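You operate a simulated robot arm through the tools that you are given. There is no shell and no other tool. Be economical: measure what you need, move in short steps, check, and stop when the job is done.

The job below is to be done with a simulated two-armed robot. You get a single attempt, and the scene is never put back.

Task
Switch the heat block off and put the white rack away.
Fine: knob to OFF, switch off; the rack goes with its vials into the top bench drawer; shut it.

The check looks at the end state, three seconds after you hand in, the way a careful person would. Anything else that was tipped, shoved, dropped, spilled or broken makes it a failure.

Robot
Two 7-joint arms with two-finger parallel grippers on one trunk, on a base that drives. Base frame: it is fixed to the floor where the robot stands at the start and does not move with it; the origin is under the middle of the robot, x ahead of it, y to its left, z up. Lengths are in m, angles in degrees, forces in N, time in s.
The left shoulder is at the start at [0.07, 0.177, 1.17], the right one opposite. With the tool pointing down near the work surface each hand reaches from about 0.3 to 0.74 m from the robot's upright axis, wherever it stands, measured 20 degrees to its own side. Places, roughly: block knob [0.5, 0, 1]; block switch [0.6, -0.1, 1]; first well of the white rack [0.4, 0.1, 0.9]; inside of the top bench drawer [0.1, 1, 0.7]; top bench drawer [0, 1, 0.7]; white rack (13x14x4 cm) [0.5, 0.1, 0.9]. Payload 3.43 kg a hand.
The tool frame of a hand sits at the grasp point between the pads (the TCP): z along the fingers, y along the line on which they close. The tips reach 0.03 m beyond it. Largest opening 0.094 m; finger width 0.028, thickness 0.01; the body of the gripper, 0.05 by 0.096 m, starts 0.055 m behind the TCP.
Orientation is told as [roll, pitch, yaw] about the base's x, y, z axes, in that order, counted from this pose: with the fingers straight down and closing along the base's y, the tool's x points along the base's -x, its y along +y and its z along -z.

Tools
- The arms move only by the tool play_rows. It takes "left_deltas", "right_deltas" or both (then of equal length, played together; a hand with none holds still); each is a list of rows, each an object of numbers (a shift or turn left out is 0, a gripper value left out holds the last): "wx", "wy", "wz": the turn, a rotation vector about the tool's x, y, z in units of 45 degrees (1.0 is 45 degrees); "dx", "dy", "dz": the shift along the tool's x, y, z in units of 200 mm (1.0 is 200 mm); "gripper": the opening in per cent of the stroke, from 0 (shut) to 100 (fully open). In form: [{"wx": .., "wy": .., "wz": .., "dx": .., "dy": .., "dz": .., "gripper": ..}, ...]. A call has 1 to 12 rows; each row is the pose to reach, as a shift and turn from the pose commanded when the call began, along the tool's axes at that moment. A call with a number of a shift or a turn outside -1 to 1 is refused whole. Rows are played at 5 a second. More than 0.05 m and 8.6 degrees between two rows, or a gripper value outside its range, and nothing of the call is played. A pose out of reach is approached as far as the arm can. The call stops where the force on the tool passes 90 N (or 10 N more than at its start, if that is more) or the arm is blocked; 0.2 s more then pass. Each finger travels about 0.153 m/s and halts on what it meets, pressing with about 22 N; the grip force reading is that of the motor and also rises with nothing between the fingers. The clock runs only during rows and for 0.2 s after the last one: add rows that repeat a pose to give the fingers time. It gives the time, the measured TCP pose, the force on the tool (base axes), the opening and the grip force at its end, in the units of the frame above (readings bear some noise), with the torque about the TCP (base axes, N m) and any sound that the robot's microphone picked up, and new pictures: "show" is both (left out), scene, wrist or none (wrist: the cameras of the hands that moved).
- Cameras (640 x 400 px; columns grow to the right, rows downward): "scene" is now at [0.0816, 0.0694, 1.4801]; the picture's right is [0.90, -0.44, 0.00], its down [-0.32, -0.65, -0.69] and it looks along [0.30, 0.62, -0.72] (base axes); focal length 214 px, centre (320, 200). "left" rides on the left gripper at [0.076, -0.014, -0.103] in its tool frame; the picture's right is [0.18, 0.98, 0.00], its down [-0.75, 0.14, -0.64] and it looks along [-0.63, 0.12, 0.77] (tool axes); focal length 243 px, centre (320, 200). "right" rides on the right gripper at [0.076, 0.014, -0.102] in its tool frame; the picture's right is [-0.18, 0.98, 0.00], its down [-0.75, -0.14, -0.64] and it looks along [-0.63, -0.12, 0.77] (tool axes); focal length 243 px, centre (320, 200). There is no depth. A picture from a camera that has moved, and an enlarged one, comes with that camera's place and axes in the base frame and with its lens. The place of the scene camera against the robot may be out by one fixed shift of up to 0.012 m in any direction.
- lift_body(by): slides the trunk up (or, below 0, down) by that many m; the arms and the scene camera ride with it, the base frame stays. It gives what a move gives, with no picture.
- steer(legs): drives the robot by 1 to 6 legs, each [ahead, turn to the left] in m and degrees, along the robot's own axes; the way and the turn of a leg run together, so that a leg with both is an arc; at most 1.5 m and 180 degrees a leg. The arms and the cameras ride along, it lands a little off, and it stops where it bumps. It gives what a move gives, and a new picture of the scene camera.
- pan_tilt(pan, tilt): turns the head with the scene camera to pan (to the left, within 86 degrees either way) and tilt (down, from -29 to 69), counted from straight ahead of the robot. It gives what a move gives, and a new picture of the scene camera.
- inspect(camera, box): a new picture of the part [left, top, right, bottom] of that camera's present view, enlarged. The clock stands still meanwhile.
- job_done(): hands the job in; it is judged then, once.

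Go step by step. Nothing tells you exact positions but the pictures and the camera data: compare them with the known pose of the tool, close in by small moves and look again before you grip or let go. The budget is 120 turns and 260 pictures, counting those below and the enlarged ones. Unless the task says otherwise, let go and move clear before handing in, and close with one line.

The tools are called after "Call:" as a command line: name --argument value ..., lists and objects as JSON in quotes. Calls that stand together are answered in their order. play_rows: Moves the arms, as the interface text tells. Its arguments: {"type":"object","properties":{"left_deltas":{"type":"array","items":{"type":"object","properties":{"wx":{"type":"number"},"wy":{"type":"number"},"wz":{"type":"number"},"dx":{"type":"number"},"dy":{"type":"number"},"dz":{"type":"number"},"gripper":{"type":"number"}}}},"right_deltas":{"type":"array","items":{"type":"object","properties":{"wx":{"type":"number"},"wy":{"type":"number"},"wz":{"type":"number"},"dx":{"type":"number"},"dy":{"type":"number"},"dz":{"type":"number"},"gripper":{"type":"number"}}}},"show":{"type":"string","enum":["both","scene","wrist","none"]}},"required":[]} The other tools are called the same way: lift_body (by) slides the trunk up or down; steer (legs) drives the base; pan_tilt (pan, tilt) turns the head that bears the scene camera; inspect (camera, box) takes an enlarged picture of a part of a camera's view; job_done () hands the job in.

At the start:

```text
clock: 0.0
left_tool_pos: [0.3512, 0.4697, 1.2325]
left_tool_rot: [0.2, -0.1, -0.1]
left_wrist_force: [-0.4, -1.7, -0.4]
left_moment: [0.0, 0.03, -0.01]
left_grip_width: 0.094
left_gripper_force: 0.0
right_tool_pos: [0.4169, 0.0699, 1.2013]
right_tool_rot: [0.0, 0.2, 0.0]
right_wrist_force: [-0.8, 0.0, -0.1]
right_moment: [-0.02, 0.0, 0.0]
right_grip_width: 0.0939
right_gripper_force: 0.2
trunk travel left (down, up): [-0.75, 0.09]
robot x, y, heading: [0.0012, 0.0009, 0.0]
head pan, tilt: [64.1, 46.3]
```

scene: 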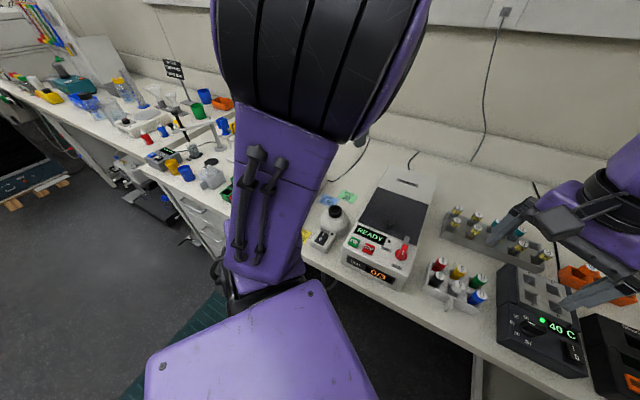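
right: 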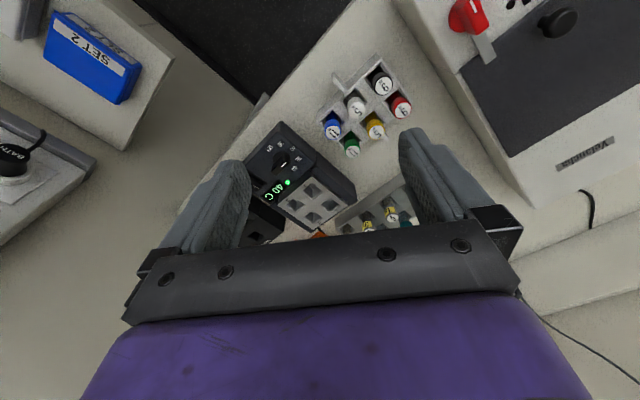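
left: 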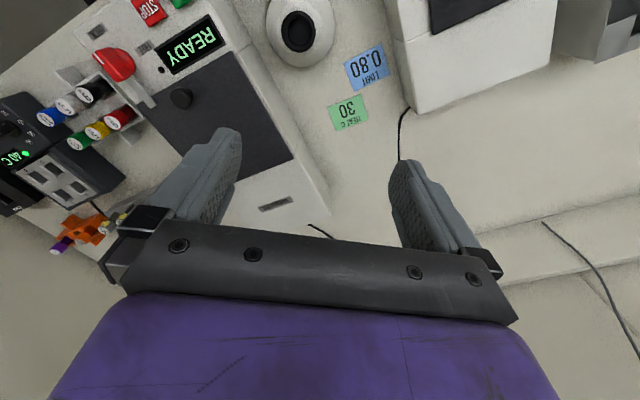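

I see a heat block (40 C) ahead-right, a small white rack with six coloured vials to its left, and a centrifuge-like device beyond. I'll turn the head to look straight at the block and rack.

Call:
pan_tilt --pan 0 --tilt 50

Call:
inspect --camera "right" --box '[200, 40, 440, 250]'

```text
clock: 1.4
left_tool_pos: [0.351, 0.4709, 1.2323]
left_tool_rot: [0.2, 0.0, -0.1]
left_wrist_force: [-0.2, -1.2, 0.3]
left_moment: [0.0, 0.02, -0.02]
left_grip_width: 0.0941
left_gripper_force: 0.1
right_tool_pos: [0.4181, 0.0697, 1.2017]
right_tool_rot: [0.0, 0.1, 0.0]
right_wrist_force: [-0.3, -0.3, -0.1]
right_moment: [-0.03, 0.01, 0.03]
right_grip_width: 0.094
right_gripper_force: 0.1
trunk travel left (down, up): [-0.75, 0.09]
robot x, y, heading: [-0.0025, -0.0001, 0.1]
head pan, tilt: [0.0, 50.0]
camera scene: at [0.1236, -0.0028, 1.4749], right [0.0, -1.0, 0.0], down [-0.77, 0.0, -0.64], along [0.64, 0.0, -0.77], focal length 214 px, centre (320, 200)
```

scene: 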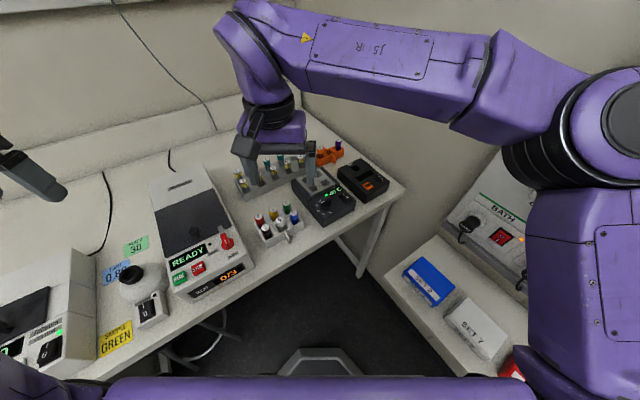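

```text
1.90 times, centred on (320, 145) of right
camera zoom: at [0.3419, 0.0836, 1.3029], right [0.18, 0.98, 0.0], down [0.75, -0.14, 0.64], along [0.63, -0.12, -0.77], focal length 462 px, centre (320, 305)
```

zoom: 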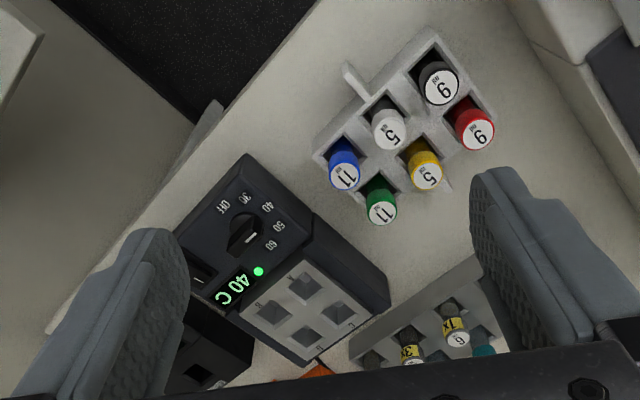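

The heat block shows 40 C, with knob and rocker at its front edge. I'll zoom on both the block and the rack to read details.

Call:
inspect --camera "right" --box '[240, 110, 340, 200]'

Call:
inspect --camera "scene" --box '[235, 150, 395, 250]'

Call:
inspect --camera "right" --box '[310, 40, 430, 165]'

Call:
pan_tilt --pan 86 --tilt 50

```text
4.44 times, centred on (290, 155) of right
camera zoom: at [0.3419, 0.0836, 1.3029], right [0.18, 0.98, 0.0], down [0.75, -0.14, 0.64], along [0.63, -0.12, -0.77], focal length 1078 px, centre (453, 400)
```

zoom: 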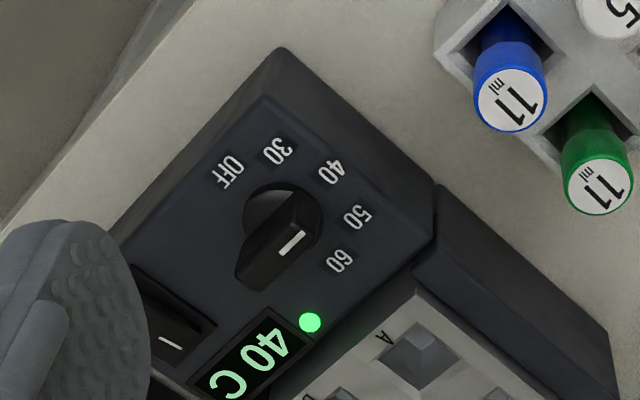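

```text
4.00 times, centred on (315, 200) of scene
camera zoom: at [0.1236, -0.0028, 1.4749], right [0.0, -1.0, 0.0], down [-0.77, 0.0, -0.64], along [0.64, 0.0, -0.77], focal length 858 px, centre (340, 200)
```

zoom: 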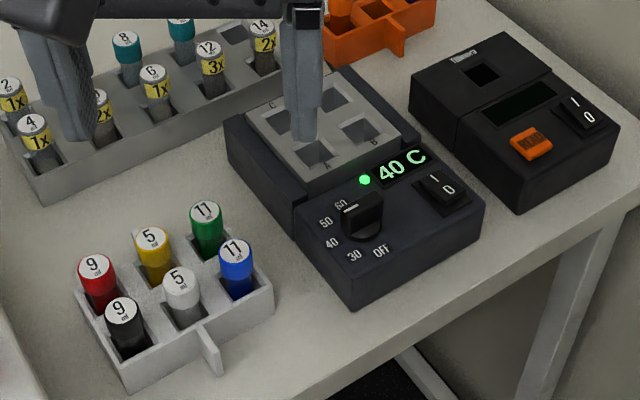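

```text
3.20 times, centred on (370, 102) of right
camera zoom: at [0.3419, 0.0836, 1.3029], right [0.18, 0.98, 0.0], down [0.75, -0.14, 0.64], along [0.63, -0.12, -0.77], focal length 776 px, centre (160, 512)
```

zoom: 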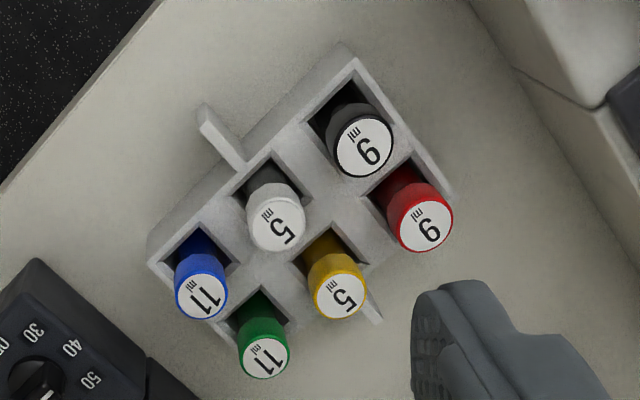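

```text
clock: 3.0
left_tool_pos: [0.3523, 0.4695, 1.2318]
left_tool_rot: [0.0, -0.1, 0.0]
left_wrist_force: [0.8, -0.7, 0.7]
left_moment: [0.01, -0.01, 0.0]
left_grip_width: 0.094
left_gripper_force: 0.0
right_tool_pos: [0.4179, 0.0694, 1.2025]
right_tool_rot: [0.1, 0.2, 0.0]
right_wrist_force: [-0.1, -0.4, -0.4]
right_moment: [0.01, -0.03, -0.02]
right_grip_width: 0.0939
right_gripper_force: 0.1
trunk travel left (down, up): [-0.75, 0.09]
robot x, y, heading: [0.0024, 0.0018, 0.0]
head pan, tilt: [85.9, 50.0]
camera scene: at [0.0521, 0.0739, 1.4749], right [1.0, -0.07, 0.0], down [-0.05, -0.76, -0.64], along [0.05, 0.64, -0.77], focal length 214 px, centre (320, 200)
```

scene: 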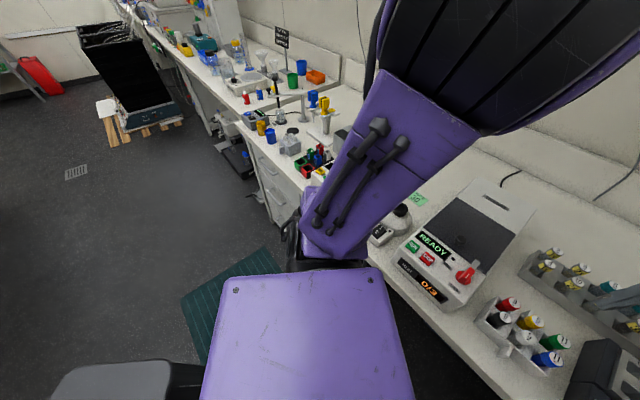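

The knob points to 40 (about 121° in base), and OFF lies 90° counter-clockwise seen from above. I take the knob at roughly (0.545, -0.02, 0.95). I'll bring the right hand above it, turning toward its bar.

Call:
play_rows --right_deltas '[{"dx": -0.106, "dy": -0.075, "dz": 0.083, "wz": 0.167}, {"dx": -0.212, "dy": -0.15, "dz": 0.167, "wz": 0.333}, {"dx": -0.318, "dy": -0.225, "dz": 0.25, "wz": 0.5}, {"dx": -0.423, "dy": -0.3, "dz": 0.333, "wz": 0.667}, {"dx": -0.53, "dy": -0.375, "dz": 0.417, "wz": 0.833}, {"dx": -0.635, "dy": -0.45, "dz": 0.5, "wz": 1.0}]' --show "wrist"

Call:
pan_tilt --pan 0 --tilt 50

```text
clock: 4.3
left_tool_pos: [0.3522, 0.4699, 1.2322]
left_tool_rot: [0.0, 0.0, -0.1]
left_wrist_force: [0.4, 0.0, -0.2]
left_moment: [0.02, -0.02, 0.0]
left_grip_width: 0.0943
left_gripper_force: 0.0
right_tool_pos: [0.5466, -0.0216, 1.1002]
right_tool_rot: [0.0, 0.1, -45.2]
right_wrist_force: [0.2, 1.1, -0.4]
right_moment: [0.02, 0.02, 0.0]
right_grip_width: 0.0941
right_gripper_force: 0.0
trunk travel left (down, up): [-0.75, 0.09]
robot x, y, heading: [-0.0012, -0.0012, -0.4]
head pan, tilt: [85.9, 50.0]
camera right: at [0.5035, 0.0424, 1.2007], right [0.83, 0.56, 0.0], down [0.43, -0.63, 0.64], along [0.36, -0.53, -0.77], focal length 243 px, centre (320, 200)
```

right: 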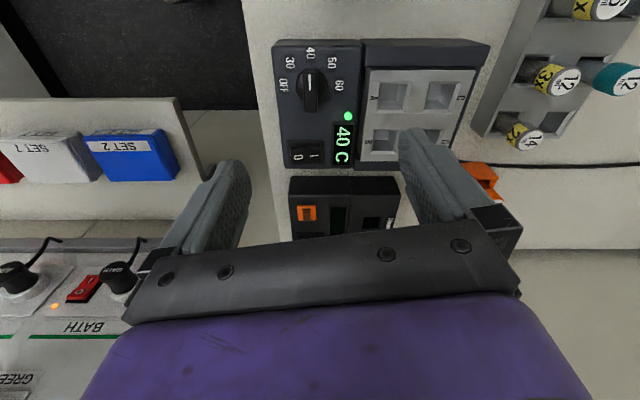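

```text
clock: 6.0
left_tool_pos: [0.3517, 0.4702, 1.2318]
left_tool_rot: [0.2, 0.0, -0.1]
left_wrist_force: [-0.4, -0.3, -0.8]
left_moment: [-0.01, 0.01, 0.01]
left_grip_width: 0.0938
left_gripper_force: 0.1
right_tool_pos: [0.5465, -0.0192, 1.101]
right_tool_rot: [0.1, 0.1, -45.0]
right_wrist_force: [0.3, 0.4, 1.0]
right_moment: [0.01, -0.01, 0.0]
right_grip_width: 0.0939
right_gripper_force: 0.0
trunk travel left (down, up): [-0.75, 0.09]
robot x, y, heading: [-0.0006, -0.0009, -0.2]
head pan, tilt: [0.0, 50.0]
camera scene: at [0.1236, -0.0029, 1.4749], right [0.0, -1.0, 0.0], down [-0.77, 0.0, -0.64], along [0.64, 0.0, -0.77], focal length 214 px, centre (320, 200)
```

scene: 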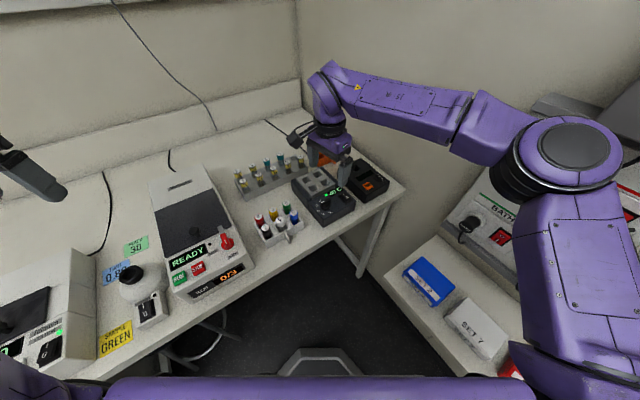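

The camera is now nearly aligned with the block, and the knob's bar is vertical in the picture, pointing at 40. I'll zoom in to fix positions of the knob and the switch.

Call:
inspect --camera "right" --box '[260, 30, 380, 180]'

Call:
inspect --camera "scene" --box '[275, 150, 395, 230]'

```text
2.67 times, centred on (320, 105) of right
camera zoom: at [0.5019, 0.0433, 1.2015], right [0.82, 0.57, 0.0], down [0.43, -0.63, 0.64], along [0.36, -0.53, -0.77], focal length 647 px, centre (320, 453)
```

zoom: 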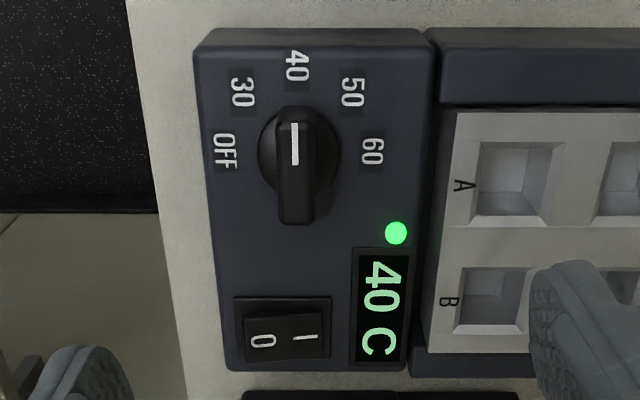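

```text
5.00 times, centred on (335, 190) of scene
camera zoom: at [0.1236, -0.0029, 1.4749], right [0.0, -1.0, 0.0], down [-0.77, 0.0, -0.64], along [0.64, 0.0, -0.77], focal length 1072 px, centre (245, 250)
```

zoom: 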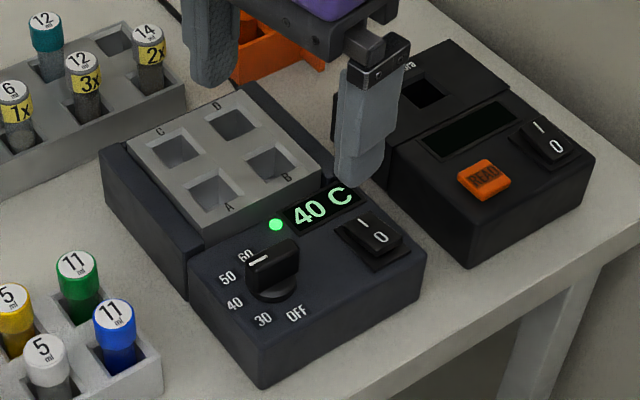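

Knob centre works out to about (0.532, -0.016), top z ≈ 0.977, panel ≈ 0.955. I'll narrow the gripper, align across the bar (yaw -56) and descend to just above it, then check.

Call:
play_rows --right_deltas '[{"dx": 0.032, "dy": -0.02, "dz": 0.12, "wz": 0.122, "gripper": 36}, {"dx": 0.064, "dy": -0.039, "dz": 0.24, "wz": 0.244, "gripper": 36}, {"dx": 0.064, "dy": -0.039, "dz": 0.35, "wz": 0.244, "gripper": 36}, {"dx": 0.064, "dy": -0.039, "dz": 0.35, "wz": 0.244, "gripper": 36}]' --show "both"

Call:
inspect --camera "right" --box '[220, 60, 420, 220]'

Call:
inspect --camera "scene" --box '[275, 150, 395, 230]'

```text
clock: 7.0
left_tool_pos: [0.3511, 0.4712, 1.2322]
left_tool_rot: [0.1, -0.1, -0.1]
left_wrist_force: [0.5, -0.8, -1.1]
left_moment: [0.03, -0.01, -0.01]
left_grip_width: 0.0939
left_gripper_force: 0.0
right_tool_pos: [0.5303, -0.0159, 1.0306]
right_tool_rot: [0.0, 0.0, -56.1]
right_wrist_force: [0.5, -0.2, 0.6]
right_moment: [0.01, 0.03, -0.01]
right_grip_width: 0.0338
right_gripper_force: 0.1
trunk travel left (down, up): [-0.75, 0.09]
robot x, y, heading: [-0.0006, 0.002, -0.1]
head pan, tilt: [0.0, 50.0]
camera scene: at [0.1234, -0.003, 1.475], right [0.0, -1.0, 0.0], down [-0.77, 0.0, -0.64], along [0.64, 0.0, -0.77], focal length 214 px, centre (320, 200)
camera right: at [0.4994, 0.0532, 1.1321], right [0.92, 0.4, 0.0], down [0.3, -0.7, 0.64], along [0.25, -0.59, -0.77], focal length 243 px, centre (320, 200)
```

scene: 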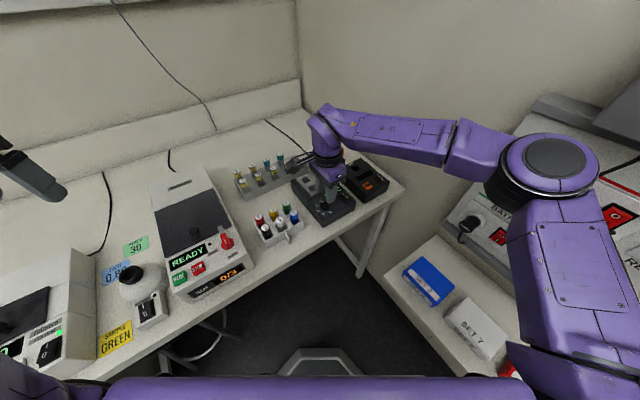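
right: 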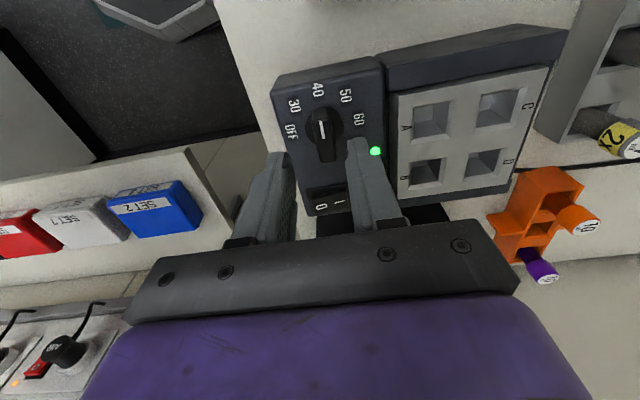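

```text
2.50 times, centred on (320, 140) of right
camera zoom: at [0.4994, 0.0532, 1.1321], right [0.92, 0.4, 0.0], down [0.3, -0.7, 0.64], along [0.25, -0.59, -0.77], focal length 606 px, centre (320, 350)
```

zoom: 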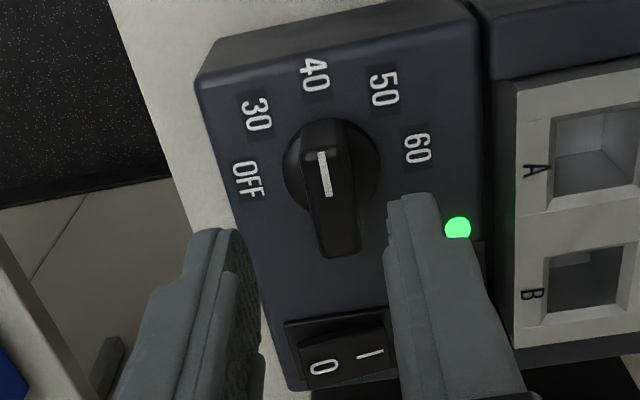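

```text
5.00 times, centred on (335, 190) of scene
camera zoom: at [0.1234, -0.003, 1.475], right [0.0, -1.0, 0.0], down [-0.77, 0.0, -0.64], along [0.64, 0.0, -0.77], focal length 1072 px, centre (245, 250)
```

zoom: 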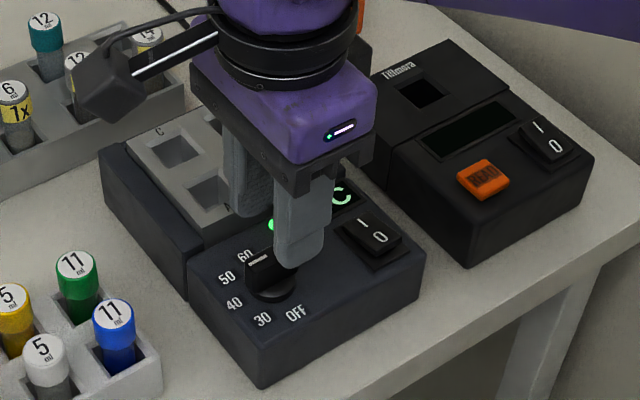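

The gripper straddles the knob bar as wanted. I'll descend 38 mm and close on it.

Call:
play_rows --right_deltas '[{"dz": 0.07}, {"dz": 0.13}, {"dz": 0.17}, {"dz": 0.19}]' --show "none"

Call:
inspect --camera "right" --box '[220, 60, 420, 220]'

Call:
inspect --camera "scene" --box '[275, 150, 395, 230]'

```text
clock: 8.0
left_tool_pos: [0.3511, 0.4695, 1.232]
left_tool_rot: [0.1, -0.2, -0.1]
left_wrist_force: [-0.1, 0.0, -0.4]
left_moment: [0.0, -0.06, 0.0]
left_grip_width: 0.094
left_gripper_force: 0.1
right_tool_pos: [0.5301, -0.0155, 0.9921]
right_tool_rot: [0.0, 0.1, -56.0]
right_wrist_force: [0.6, 0.1, -1.2]
right_moment: [0.01, 0.0, -0.02]
right_grip_width: 0.0337
right_gripper_force: 0.0
trunk travel left (down, up): [-0.75, 0.09]
robot x, y, heading: [-0.0024, 0.0026, -0.1]
head pan, tilt: [0.0, 50.0]
```

```text
2.50 times, centred on (320, 140) of right
camera zoom: at [0.499, 0.0542, 1.0943], right [0.92, 0.4, 0.0], down [0.3, -0.7, 0.64], along [0.25, -0.59, -0.77], focal length 606 px, centre (320, 350)
```

zoom: 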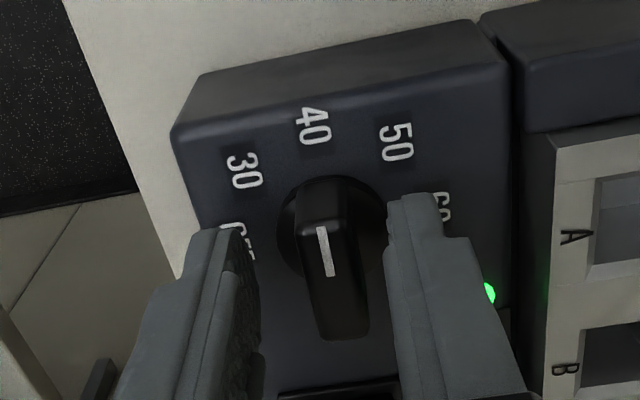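

```text
5.00 times, centred on (335, 190) of scene
camera zoom: at [0.1238, -0.0029, 1.4749], right [0.0, -1.0, 0.0], down [-0.77, 0.0, -0.64], along [0.64, 0.0, -0.77], focal length 1072 px, centre (245, 250)
```

zoom: 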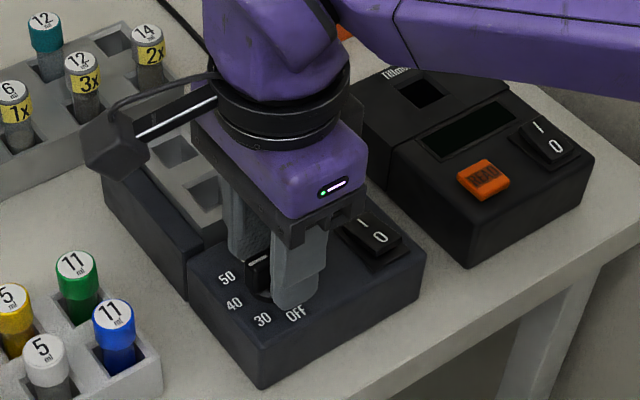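

The fingers straddle the bar without contact. I'll close and turn 45°, then check.

Call:
play_rows --right_deltas '[{"gripper": 0}, {"gripper": 0}, {"gripper": 0}, {"wz": -0.16}, {"wz": -0.32}, {"wz": -0.48}, {"wz": -0.64}, {"wz": -0.8}, {"wz": -0.98}]' --show "none"

Call:
inspect --camera "right" --box '[220, 60, 420, 220]'

Call:
inspect --camera "scene" --box '[275, 150, 395, 230]'

```text
clock: 9.9
left_tool_pos: [0.3539, 0.4704, 1.2316]
left_tool_rot: [0.1, 0.0, -0.2]
left_wrist_force: [-0.4, 0.1, -0.3]
left_moment: [0.02, 0.0, 0.02]
left_grip_width: 0.0942
left_gripper_force: 0.1
right_tool_pos: [0.5319, -0.0161, 0.993]
right_tool_rot: [0.0, 0.0, -11.8]
right_wrist_force: [9.2, 2.5, 4.4]
right_moment: [-0.13, -1.22, 0.01]
right_grip_width: 0.0127
right_gripper_force: 44.5
trunk travel left (down, up): [-0.75, 0.09]
robot x, y, heading: [0.0008, -0.0014, -0.2]
head pan, tilt: [0.0, 50.0]
```

```text
2.50 times, centred on (320, 140) of right
camera zoom: at [0.46, 0.0132, 1.0944], right [0.38, 0.92, 0.0], down [0.71, -0.29, 0.64], along [0.59, -0.24, -0.77], focal length 606 px, centre (320, 350)
```

zoom: 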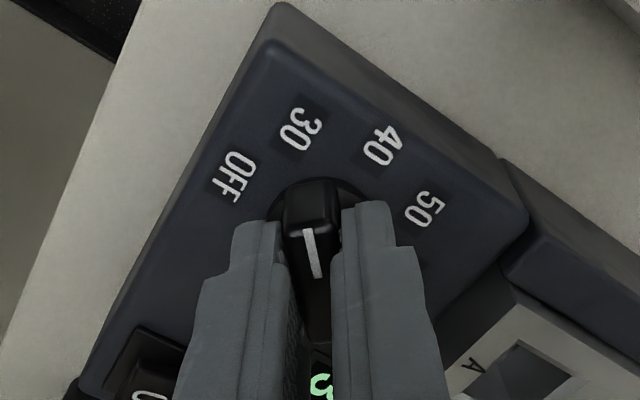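

```text
5.00 times, centred on (335, 190) of scene
camera zoom: at [0.125, -0.0019, 1.4748], right [0.0, -1.0, 0.0], down [-0.77, 0.0, -0.64], along [0.64, 0.0, -0.77], focal length 1072 px, centre (245, 250)
```

zoom: 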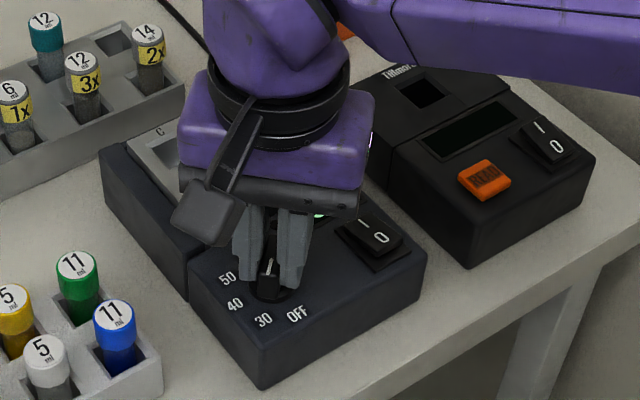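

The knob follows the gripper and is at 30. I turn another 45°.

Call:
play_rows --right_deltas '[{"wz": -0.16}, {"wz": -0.32}, {"wz": -0.48}, {"wz": -0.64}, {"wz": -0.8}, {"wz": -0.96}, {"wz": -1.0}, {"wz": -1.0}]' --show "none"

Call:
inspect --camera "right" --box '[220, 60, 420, 220]'

Call:
inspect --camera "scene" --box '[275, 150, 395, 230]'

```text
clock: 11.8
left_tool_pos: [0.3527, 0.4704, 1.2329]
left_tool_rot: [0.1, 0.0, -0.1]
left_wrist_force: [-0.3, 0.0, -0.9]
left_moment: [-0.01, 0.0, -0.01]
left_grip_width: 0.0939
left_gripper_force: 0.0
right_tool_pos: [0.5321, -0.0169, 0.9941]
right_tool_rot: [0.1, 0.2, 24.0]
right_wrist_force: [12.6, -3.6, 13.2]
right_moment: [-0.76, 0.82, -0.05]
right_grip_width: 0.0127
right_gripper_force: 45.0
right hand out of reach, approached as far as the arm can: row 6, 7, 8
trunk travel left (down, up): [-0.75, 0.09]
robot x, y, heading: [-0.0008, -0.0033, 0.1]
head pan, tilt: [0.0, 50.0]
```

```text
2.50 times, centred on (320, 140) of right
camera zoom: at [0.4563, -0.0357, 1.0943], right [-0.23, 0.97, 0.0], down [0.75, 0.18, 0.64], along [0.62, 0.15, -0.77], focal length 606 px, centre (320, 350)
```

zoom: 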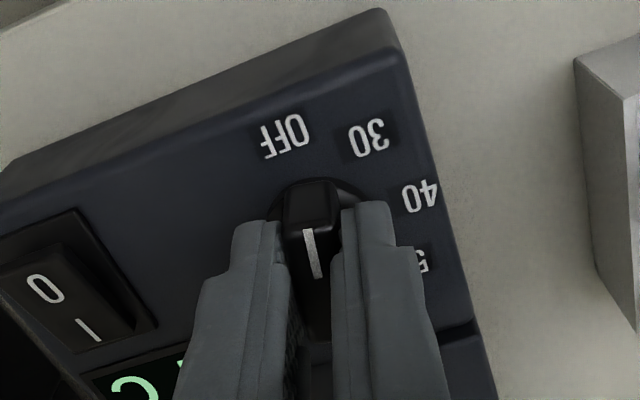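

```text
5.00 times, centred on (335, 190) of scene
camera zoom: at [0.1249, -0.0036, 1.4749], right [0.0, -1.0, 0.0], down [-0.77, 0.0, -0.64], along [0.64, 0.0, -0.77], focal length 1072 px, centre (245, 250)
```

zoom: 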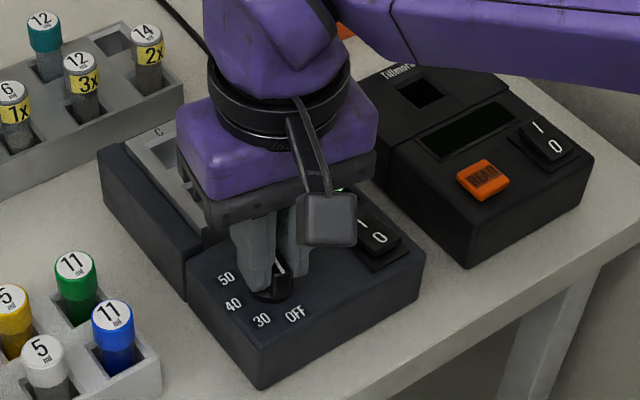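

The wrist ran out of travel at yaw 24, 10° short of OFF. I'll release, lift, and swing the wrist round by about -170° (to yaw -146) to take the same bar the other way round.

Call:
play_rows --right_deltas '[{"gripper": 36}, {"gripper": 36}, {"dz": -0.1}, {"dz": -0.25}]' --show "none"

Call:
play_rows --right_deltas '[{"wz": 0.18}, {"wz": 0.36}, {"wz": 0.54}, {"wz": 0.72}, {"wz": 0.9}, {"wz": 1.0}]' --show "none"

Call:
play_rows --right_deltas '[{"wz": 0.18}, {"wz": 0.36}, {"wz": 0.54}, {"wz": 0.72}, {"wz": 0.9}, {"wz": 1.0}]' --show "none"

Call:
play_rows --right_deltas '[{"wz": 0.18}, {"wz": 0.36}, {"wz": 0.54}, {"wz": 0.72}, {"wz": 0.9}, {"wz": 1.0}]' --show "both"

```text
clock: 12.8
left_tool_pos: [0.3516, 0.4701, 1.2333]
left_tool_rot: [-0.1, 0.0, -0.1]
left_wrist_force: [0.0, 0.4, -0.4]
left_moment: [-0.01, -0.01, -0.01]
left_grip_width: 0.0941
left_gripper_force: 0.1
right_tool_pos: [0.5312, -0.0161, 1.0224]
right_tool_rot: [0.0, 0.0, 24.1]
right_wrist_force: [-0.5, -0.4, 0.3]
right_moment: [0.0, 0.0, -0.01]
right_grip_width: 0.0339
right_gripper_force: 0.0
right hand out of reach, approached as far as the arm can: row 4
trunk travel left (down, up): [-0.75, 0.09]
robot x, y, heading: [-0.0014, -0.0016, -0.1]
head pan, tilt: [0.0, 50.0]
```

```text
clock: 14.2
left_tool_pos: [0.3521, 0.4698, 1.2314]
left_tool_rot: [0.1, -0.1, -0.2]
left_wrist_force: [-0.8, -0.1, 0.4]
left_moment: [-0.01, -0.04, 0.01]
left_grip_width: 0.0943
left_gripper_force: 0.0
right_tool_pos: [0.5296, -0.0162, 1.0242]
right_tool_rot: [0.0, 0.1, -21.1]
right_wrist_force: [0.0, 0.1, 0.0]
right_moment: [-0.02, 0.0, 0.01]
right_grip_width: 0.0339
right_gripper_force: 0.0
trunk travel left (down, up): [-0.75, 0.09]
robot x, y, heading: [0.0024, 0.0018, 0.2]
head pan, tilt: [0.0, 50.0]
```

```text
clock: 15.6
left_tool_pos: [0.3513, 0.4697, 1.2317]
left_tool_rot: [0.2, -0.1, 0.0]
left_wrist_force: [-0.1, 0.3, 0.4]
left_moment: [-0.02, 0.02, 0.02]
left_grip_width: 0.0941
left_gripper_force: 0.1
right_tool_pos: [0.5296, -0.0172, 1.0244]
right_tool_rot: [0.0, 0.0, -66.1]
right_wrist_force: [0.5, -0.6, 0.4]
right_moment: [0.04, -0.02, 0.0]
right_grip_width: 0.0339
right_gripper_force: 0.0
trunk travel left (down, up): [-0.75, 0.09]
robot x, y, heading: [0.0026, 0.0006, -0.0]
head pan, tilt: [0.0, 50.0]
```

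```text
clock: 16.9
left_tool_pos: [0.3513, 0.4695, 1.2331]
left_tool_rot: [0.2, -0.2, -0.2]
left_wrist_force: [-0.5, 0.4, 0.7]
left_moment: [-0.03, -0.01, -0.04]
left_grip_width: 0.094
left_gripper_force: 0.1
right_tool_pos: [0.5286, -0.0151, 1.0234]
right_tool_rot: [-0.1, 0.0, -111.0]
right_wrist_force: [0.4, -0.3, -0.7]
right_moment: [0.03, -0.01, 0.02]
right_grip_width: 0.0339
right_gripper_force: 0.1
trunk travel left (down, up): [-0.75, 0.09]
robot x, y, heading: [0.0021, -0.0011, -0.0]
head pan, tilt: [0.0, 50.0]
camera scene: at [0.1236, -0.0029, 1.4749], right [0.0, -1.0, 0.0], down [-0.77, 0.0, -0.64], along [0.64, 0.0, -0.77], focal length 214 px, centre (320, 200)
camera right: at [0.5705, 0.0488, 1.1245], right [0.85, -0.52, 0.0], down [-0.4, -0.65, 0.64], along [-0.34, -0.55, -0.77], focal length 243 px, centre (320, 200)
```

scene: 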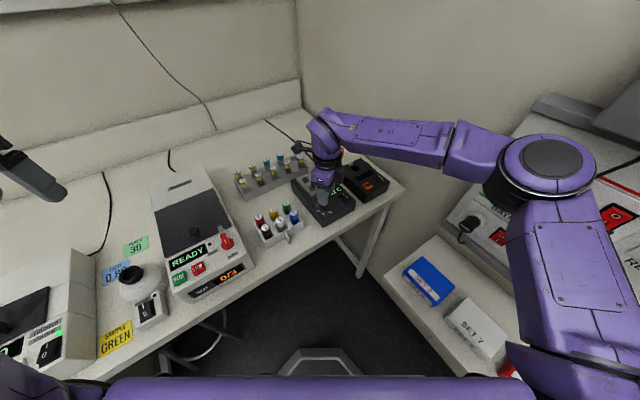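
right: 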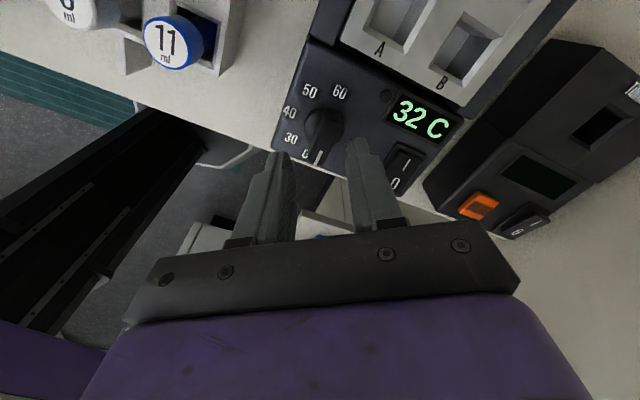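

The display dropped to 32 C, so the knob moved. I continue to yaw -156, which matches the bar now.

Call:
play_rows --right_deltas '[{"wz": 0.18}, {"wz": 0.36}, {"wz": 0.54}, {"wz": 0.72}, {"wz": 0.9}, {"wz": 1.0}, {"wz": 1.0}]' --show "wrist"

Call:
inspect --camera "right" --box '[220, 60, 420, 220]'

```text
clock: 18.6
left_tool_pos: [0.3509, 0.4705, 1.232]
left_tool_rot: [0.1, -0.1, -0.1]
left_wrist_force: [0.1, -0.3, -0.8]
left_moment: [-0.01, 0.02, -0.02]
left_grip_width: 0.0942
left_gripper_force: 0.0
right_tool_pos: [0.5284, -0.0154, 1.0237]
right_tool_rot: [0.0, -0.1, -156.0]
right_wrist_force: [0.3, 0.7, -0.6]
right_moment: [0.02, -0.03, -0.03]
right_grip_width: 0.0337
right_gripper_force: 0.0
trunk travel left (down, up): [-0.75, 0.09]
robot x, y, heading: [0.0019, -0.0004, -0.2]
head pan, tilt: [0.0, 50.0]
camera right: at [0.6048, 0.0007, 1.1244], right [0.23, -0.97, 0.0], down [-0.74, -0.18, 0.64], along [-0.63, -0.15, -0.77], focal length 243 px, centre (320, 200)
```

right: 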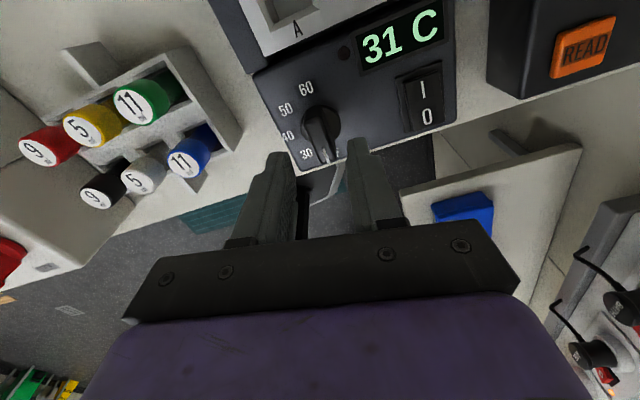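

```text
2.50 times, centred on (320, 140) of right
camera zoom: at [0.6048, 0.0007, 1.1244], right [0.23, -0.97, 0.0], down [-0.74, -0.18, 0.64], along [-0.63, -0.15, -0.77], focal length 606 px, centre (320, 350)
```

zoom: 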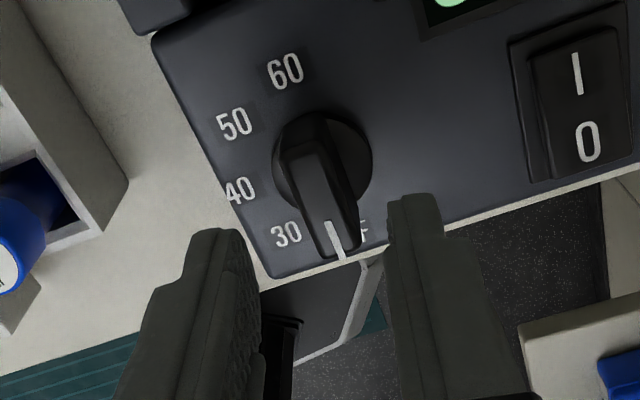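

The LED is off and the bar is a bit short of OFF. I descend, grip and turn the last 10°.

Call:
play_rows --right_deltas '[{"dx": 0.015, "dy": 0.01, "dz": 0.06, "gripper": 36}, {"dx": 0.015, "dy": 0.01, "dz": 0.12}, {"dx": 0.015, "dy": 0.01, "dz": 0.158}, {"dx": 0.015, "dy": 0.01, "dz": 0.158, "gripper": 0}, {"dx": 0.015, "dy": 0.01, "dz": 0.158, "gripper": 0}, {"dx": 0.015, "dy": 0.01, "dz": 0.158, "gripper": 0, "wz": -0.12}, {"dx": 0.015, "dy": 0.01, "dz": 0.158, "gripper": 0, "wz": -0.23}, {"dx": 0.015, "dy": 0.01, "dz": 0.158, "gripper": 0, "wz": -0.23}]' --show "none"

Call:
inspect --camera "right" --box '[220, 60, 420, 220]'

Call:
play_rows --right_deltas '[{"gripper": 36}, {"gripper": 36}, {"dz": -0.1, "gripper": 36}, {"dz": -0.25}, {"dz": -0.4}]' --show "none"

Call:
inspect --camera "right" --box '[220, 60, 420, 220]'

Call:
inspect --camera "scene" --box '[275, 150, 395, 230]'

```text
clock: 20.4
left_tool_pos: [0.3523, 0.4707, 1.2311]
left_tool_rot: [0.0, -0.1, 0.0]
left_wrist_force: [0.6, -0.4, 0.1]
left_moment: [0.0, 0.0, -0.03]
left_grip_width: 0.0937
left_gripper_force: 0.0
right_tool_pos: [0.5329, -0.0169, 0.9921]
right_tool_rot: [0.0, 0.0, -145.5]
right_wrist_force: [-1.4, 6.1, -2.3]
right_moment: [0.37, -0.32, -0.12]
right_grip_width: 0.0129
right_gripper_force: 44.9
trunk travel left (down, up): [-0.75, 0.09]
robot x, y, heading: [-0.0015, -0.0007, -0.0]
head pan, tilt: [0.0, 50.0]
```

```text
2.50 times, centred on (320, 140) of right
camera zoom: at [0.6037, 0.0144, 1.093], right [0.41, -0.91, 0.0], down [-0.7, -0.31, 0.64], along [-0.59, -0.26, -0.77], focal length 606 px, centre (320, 350)
```

zoom: 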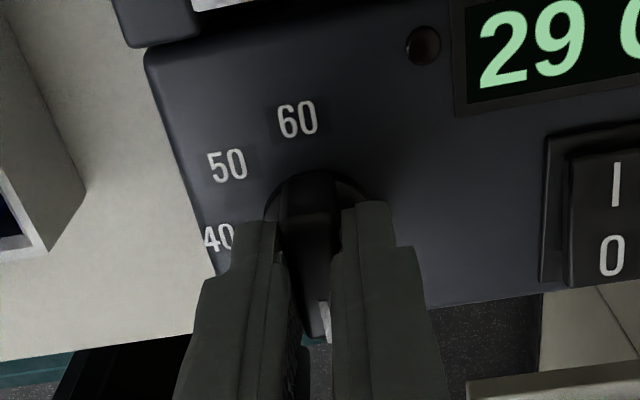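

```text
clock: 21.6
left_tool_pos: [0.3521, 0.4715, 1.2322]
left_tool_rot: [0.1, -0.1, -0.1]
left_wrist_force: [0.5, 0.9, -0.2]
left_moment: [-0.02, 0.0, 0.02]
left_grip_width: 0.0939
left_gripper_force: 0.1
right_tool_pos: [0.5318, -0.0183, 1.0731]
right_tool_rot: [-0.1, -0.1, -145.5]
right_wrist_force: [-0.5, 0.5, 0.5]
right_moment: [0.02, 0.03, 0.0]
right_grip_width: 0.0336
right_gripper_force: 0.1
trunk travel left (down, up): [-0.75, 0.09]
robot x, y, heading: [-0.0032, 0.0006, 0.1]
head pan, tilt: [0.0, 50.0]
```

```text
2.50 times, centred on (320, 140) of right
camera zoom: at [0.6041, 0.013, 1.1736], right [0.4, -0.91, 0.0], down [-0.7, -0.31, 0.64], along [-0.59, -0.26, -0.77], focal length 606 px, centre (320, 350)
```

zoom: 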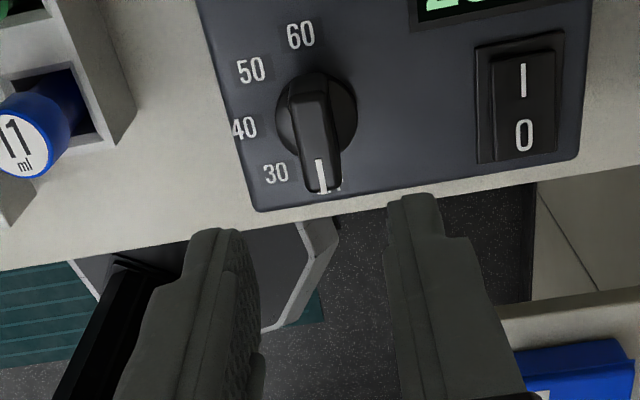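

```text
5.00 times, centred on (335, 190) of scene
camera zoom: at [0.1229, -0.0025, 1.475], right [0.0, -1.0, 0.0], down [-0.77, 0.0, -0.64], along [0.64, 0.0, -0.77], focal length 1072 px, centre (245, 250)
```

zoom: 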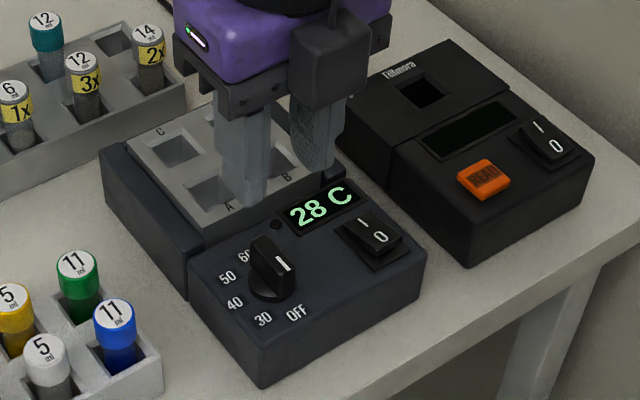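

The knob is at OFF (LED out, temperature falling). Next the rocker: O label sits at about (0.561, -0.084, 0.965). I'll close the gripper, turn to yaw -56 and go above the O half.

Call:
play_rows --right_deltas '[{"wz": -0.18, "gripper": 0}, {"wz": -0.36}, {"wz": -0.54}, {"wz": -0.72}, {"wz": -0.9}, {"wz": -1.0}]' --show "none"

Call:
play_rows --right_deltas '[{"dx": -0.06, "dy": 0.03, "wz": -0.17}, {"dx": -0.12, "dy": 0.06, "wz": -0.34}, {"dx": -0.18, "dy": 0.1, "wz": -0.5}, {"dx": -0.24, "dy": 0.14, "wz": -0.67}, {"dx": -0.317, "dy": 0.183, "wz": -0.83}, {"dx": -0.317, "dy": 0.183, "dz": 0.1, "wz": -0.99}, {"dx": -0.317, "dy": 0.183, "dz": 0.2, "wz": -0.99}]' --show "none"

Call:
inspect --camera "right" --box '[220, 60, 420, 220]'

Call:
inspect --camera "scene" --box '[275, 150, 395, 230]'

```text
clock: 22.9
left_tool_pos: [0.3527, 0.4712, 1.2316]
left_tool_rot: [0.1, -0.1, -0.1]
left_wrist_force: [-0.1, 0.1, -0.5]
left_moment: [-0.01, -0.01, -0.03]
left_grip_width: 0.0942
left_gripper_force: 0.0
right_tool_pos: [0.5328, -0.0156, 1.0722]
right_tool_rot: [-0.1, 0.0, -100.4]
right_wrist_force: [0.1, 0.7, -0.2]
right_moment: [0.01, -0.04, 0.0]
right_grip_width: 0.0
right_gripper_force: 22.0
trunk travel left (down, up): [-0.75, 0.09]
robot x, y, heading: [0.0022, 0.0042, 0.3]
head pan, tilt: [0.0, 50.0]
```

```text
clock: 24.6
left_tool_pos: [0.3517, 0.4692, 1.2321]
left_tool_rot: [0.1, -0.1, -0.1]
left_wrist_force: [0.1, -0.4, -0.5]
left_moment: [0.0, 0.02, 0.0]
left_grip_width: 0.0939
left_gripper_force: 0.1
right_tool_pos: [0.5573, -0.0862, 1.0316]
right_tool_rot: [-0.1, 0.1, -56.0]
right_wrist_force: [-0.2, 1.1, -0.6]
right_moment: [-0.01, 0.0, -0.01]
right_grip_width: 0.0
right_gripper_force: 21.6
trunk travel left (down, up): [-0.75, 0.09]
robot x, y, heading: [0.002, 0.0, 0.3]
head pan, tilt: [0.0, 50.0]
```

```text
2.50 times, centred on (320, 140) of right
camera zoom: at [0.5276, -0.0158, 1.1322], right [0.92, 0.4, 0.0], down [0.31, -0.7, 0.64], along [0.25, -0.59, -0.77], focal length 606 px, centre (320, 350)
```

zoom: 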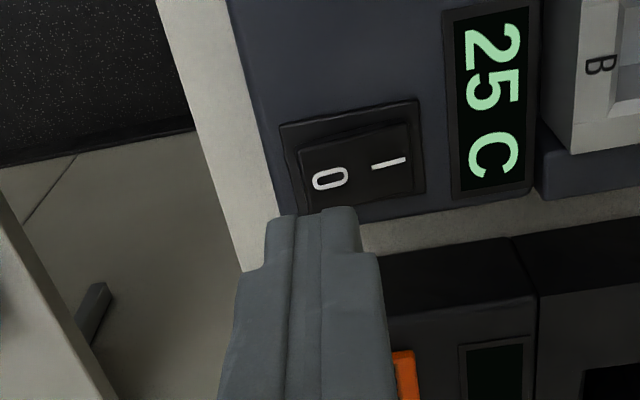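

```text
5.00 times, centred on (335, 190) of scene
camera zoom: at [0.1242, -0.0029, 1.4749], right [0.0, -1.0, 0.0], down [-0.77, 0.0, -0.64], along [0.64, 0.0, -0.77], focal length 1072 px, centre (245, 250)
```

zoom: 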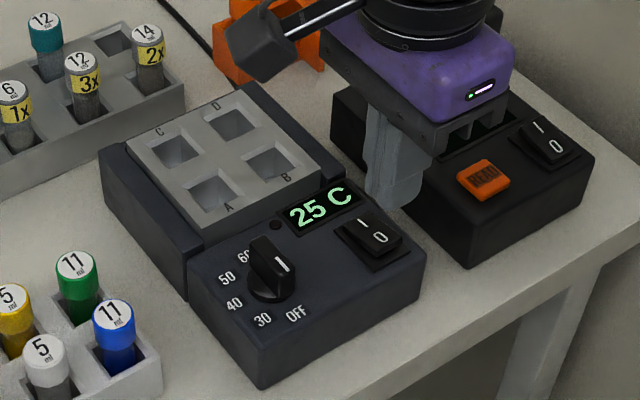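

The tip hangs over the O side. I shift 3 mm outward and press down gently in steps.

Call:
play_rows --right_deltas '[{"dy": -0.015, "dz": 0.06}, {"dy": -0.015, "dz": 0.1}, {"dy": -0.015, "dz": 0.13}, {"dy": -0.015, "dz": 0.15}, {"dy": -0.015, "dz": 0.165}]' --show "none"

Call:
inspect --camera "right" --box '[220, 60, 420, 220]'

Call:
inspect --camera "scene" --box '[275, 150, 395, 230]'

```text
clock: 25.8
left_tool_pos: [0.3507, 0.4697, 1.2334]
left_tool_rot: [0.0, -0.1, -0.1]
left_wrist_force: [0.4, 0.5, 0.0]
left_moment: [-0.04, 0.0, 0.01]
left_grip_width: 0.094
left_gripper_force: 0.1
right_tool_pos: [0.5562, -0.0879, 0.9985]
right_tool_rot: [0.0, 0.0, -56.0]
right_wrist_force: [0.2, 0.2, -0.2]
right_moment: [0.02, 0.0, -0.03]
right_grip_width: 0.0
right_gripper_force: 21.6
trunk travel left (down, up): [-0.75, 0.09]
robot x, y, heading: [-0.0003, 0.0, -0.1]
head pan, tilt: [0.0, 50.0]
```

```text
2.50 times, centred on (320, 140) of right
camera zoom: at [0.5249, -0.0166, 1.099], right [0.92, 0.4, 0.0], down [0.31, -0.7, 0.64], along [0.25, -0.59, -0.77], focal length 606 px, centre (320, 350)
```

zoom: 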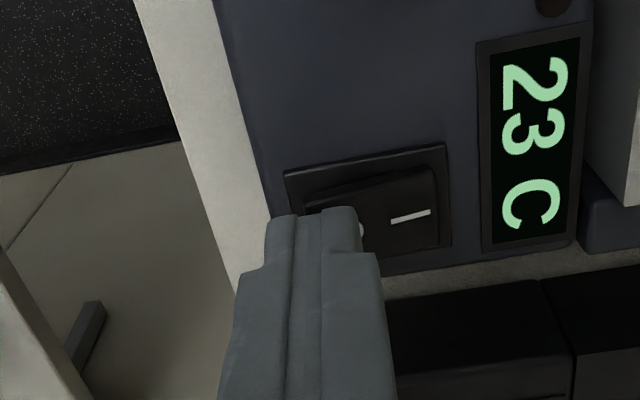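

```text
5.00 times, centred on (335, 190) of scene
camera zoom: at [0.1237, -0.0029, 1.4749], right [0.0, -1.0, 0.0], down [-0.77, 0.0, -0.64], along [0.64, 0.0, -0.77], focal length 1072 px, centre (245, 250)
```

zoom: 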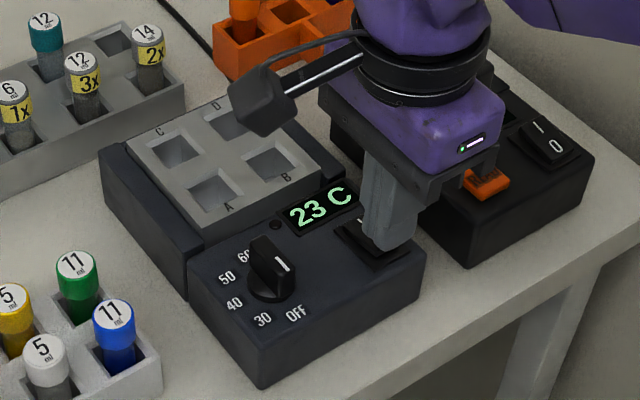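

No contact yet; I press further in 2 mm steps.

Call:
play_rows --right_deltas '[{"dz": 0.01}, {"dz": 0.02}, {"dz": 0.03}, {"dz": 0.035}]' --show "none"

Call:
inspect --camera "right" --box '[220, 60, 420, 220]'

```text
clock: 26.8
left_tool_pos: [0.3529, 0.4696, 1.233]
left_tool_rot: [0.2, -0.1, -0.1]
left_wrist_force: [0.0, 0.3, 0.7]
left_moment: [0.02, 0.0, 0.0]
left_grip_width: 0.094
left_gripper_force: 0.0
right_tool_pos: [0.5562, -0.0873, 0.9916]
right_tool_rot: [0.0, 0.1, -56.0]
right_wrist_force: [-0.3, -1.2, 0.5]
right_moment: [-0.02, 0.0, 0.02]
right_grip_width: 0.0
right_gripper_force: 21.7
trunk travel left (down, up): [-0.75, 0.09]
robot x, y, heading: [0.0007, 0.0023, 0.2]
head pan, tilt: [0.0, 50.0]
```

```text
2.50 times, centred on (320, 140) of right
camera zoom: at [0.5249, -0.0173, 1.0926], right [0.92, 0.4, 0.0], down [0.31, -0.7, 0.64], along [0.25, -0.59, -0.77], focal length 606 px, centre (320, 350)
```

zoom: 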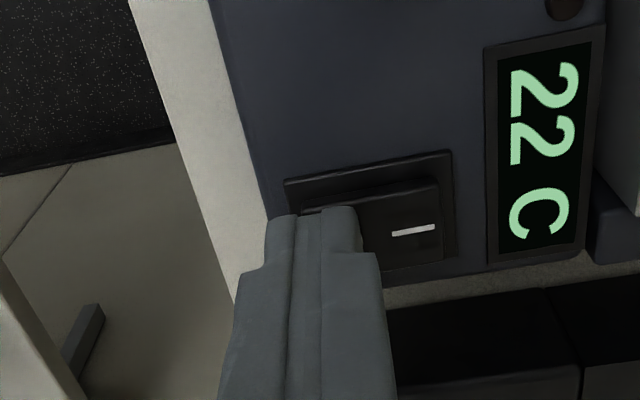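

Still free; I go on in small steps.

Call:
play_rows --right_deltas '[{"dz": 0.008}, {"dz": 0.016}, {"dz": 0.024}, {"dz": 0.032}]' --show "none"

Call:
inspect --camera "right" --box '[220, 60, 420, 220]'

```text
clock: 27.8
left_tool_pos: [0.3493, 0.4705, 1.2337]
left_tool_rot: [0.2, -0.1, -0.1]
left_wrist_force: [1.1, 0.4, 0.6]
left_moment: [-0.02, -0.02, 0.0]
left_grip_width: 0.0941
left_gripper_force: 0.0
right_tool_pos: [0.5557, -0.0868, 0.9898]
right_tool_rot: [0.3, -0.1, -56.0]
right_wrist_force: [5.7, -1.8, 28.2]
right_moment: [0.13, -0.42, -0.01]
right_grip_width: 0.0
right_gripper_force: 22.0
trunk travel left (down, up): [-0.75, 0.09]
robot x, y, heading: [0.0012, 0.0008, 0.0]
head pan, tilt: [0.0, 50.0]
heard: click
```

```text
2.50 times, centred on (320, 140) of right
camera zoom: at [0.5235, -0.0174, 1.0909], right [0.92, 0.4, 0.01], down [0.3, -0.71, 0.64], along [0.26, -0.59, -0.77], focal length 606 px, centre (320, 350)
```

zoom: 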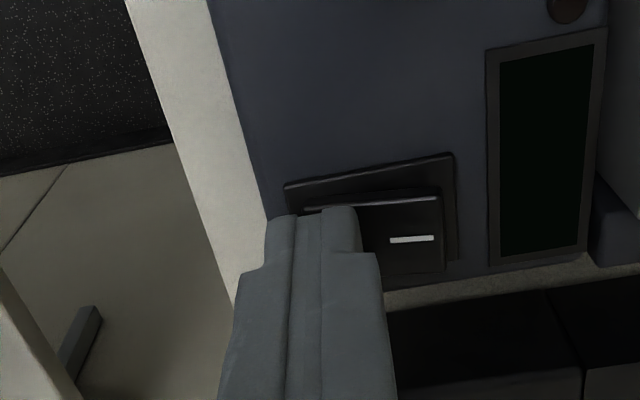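

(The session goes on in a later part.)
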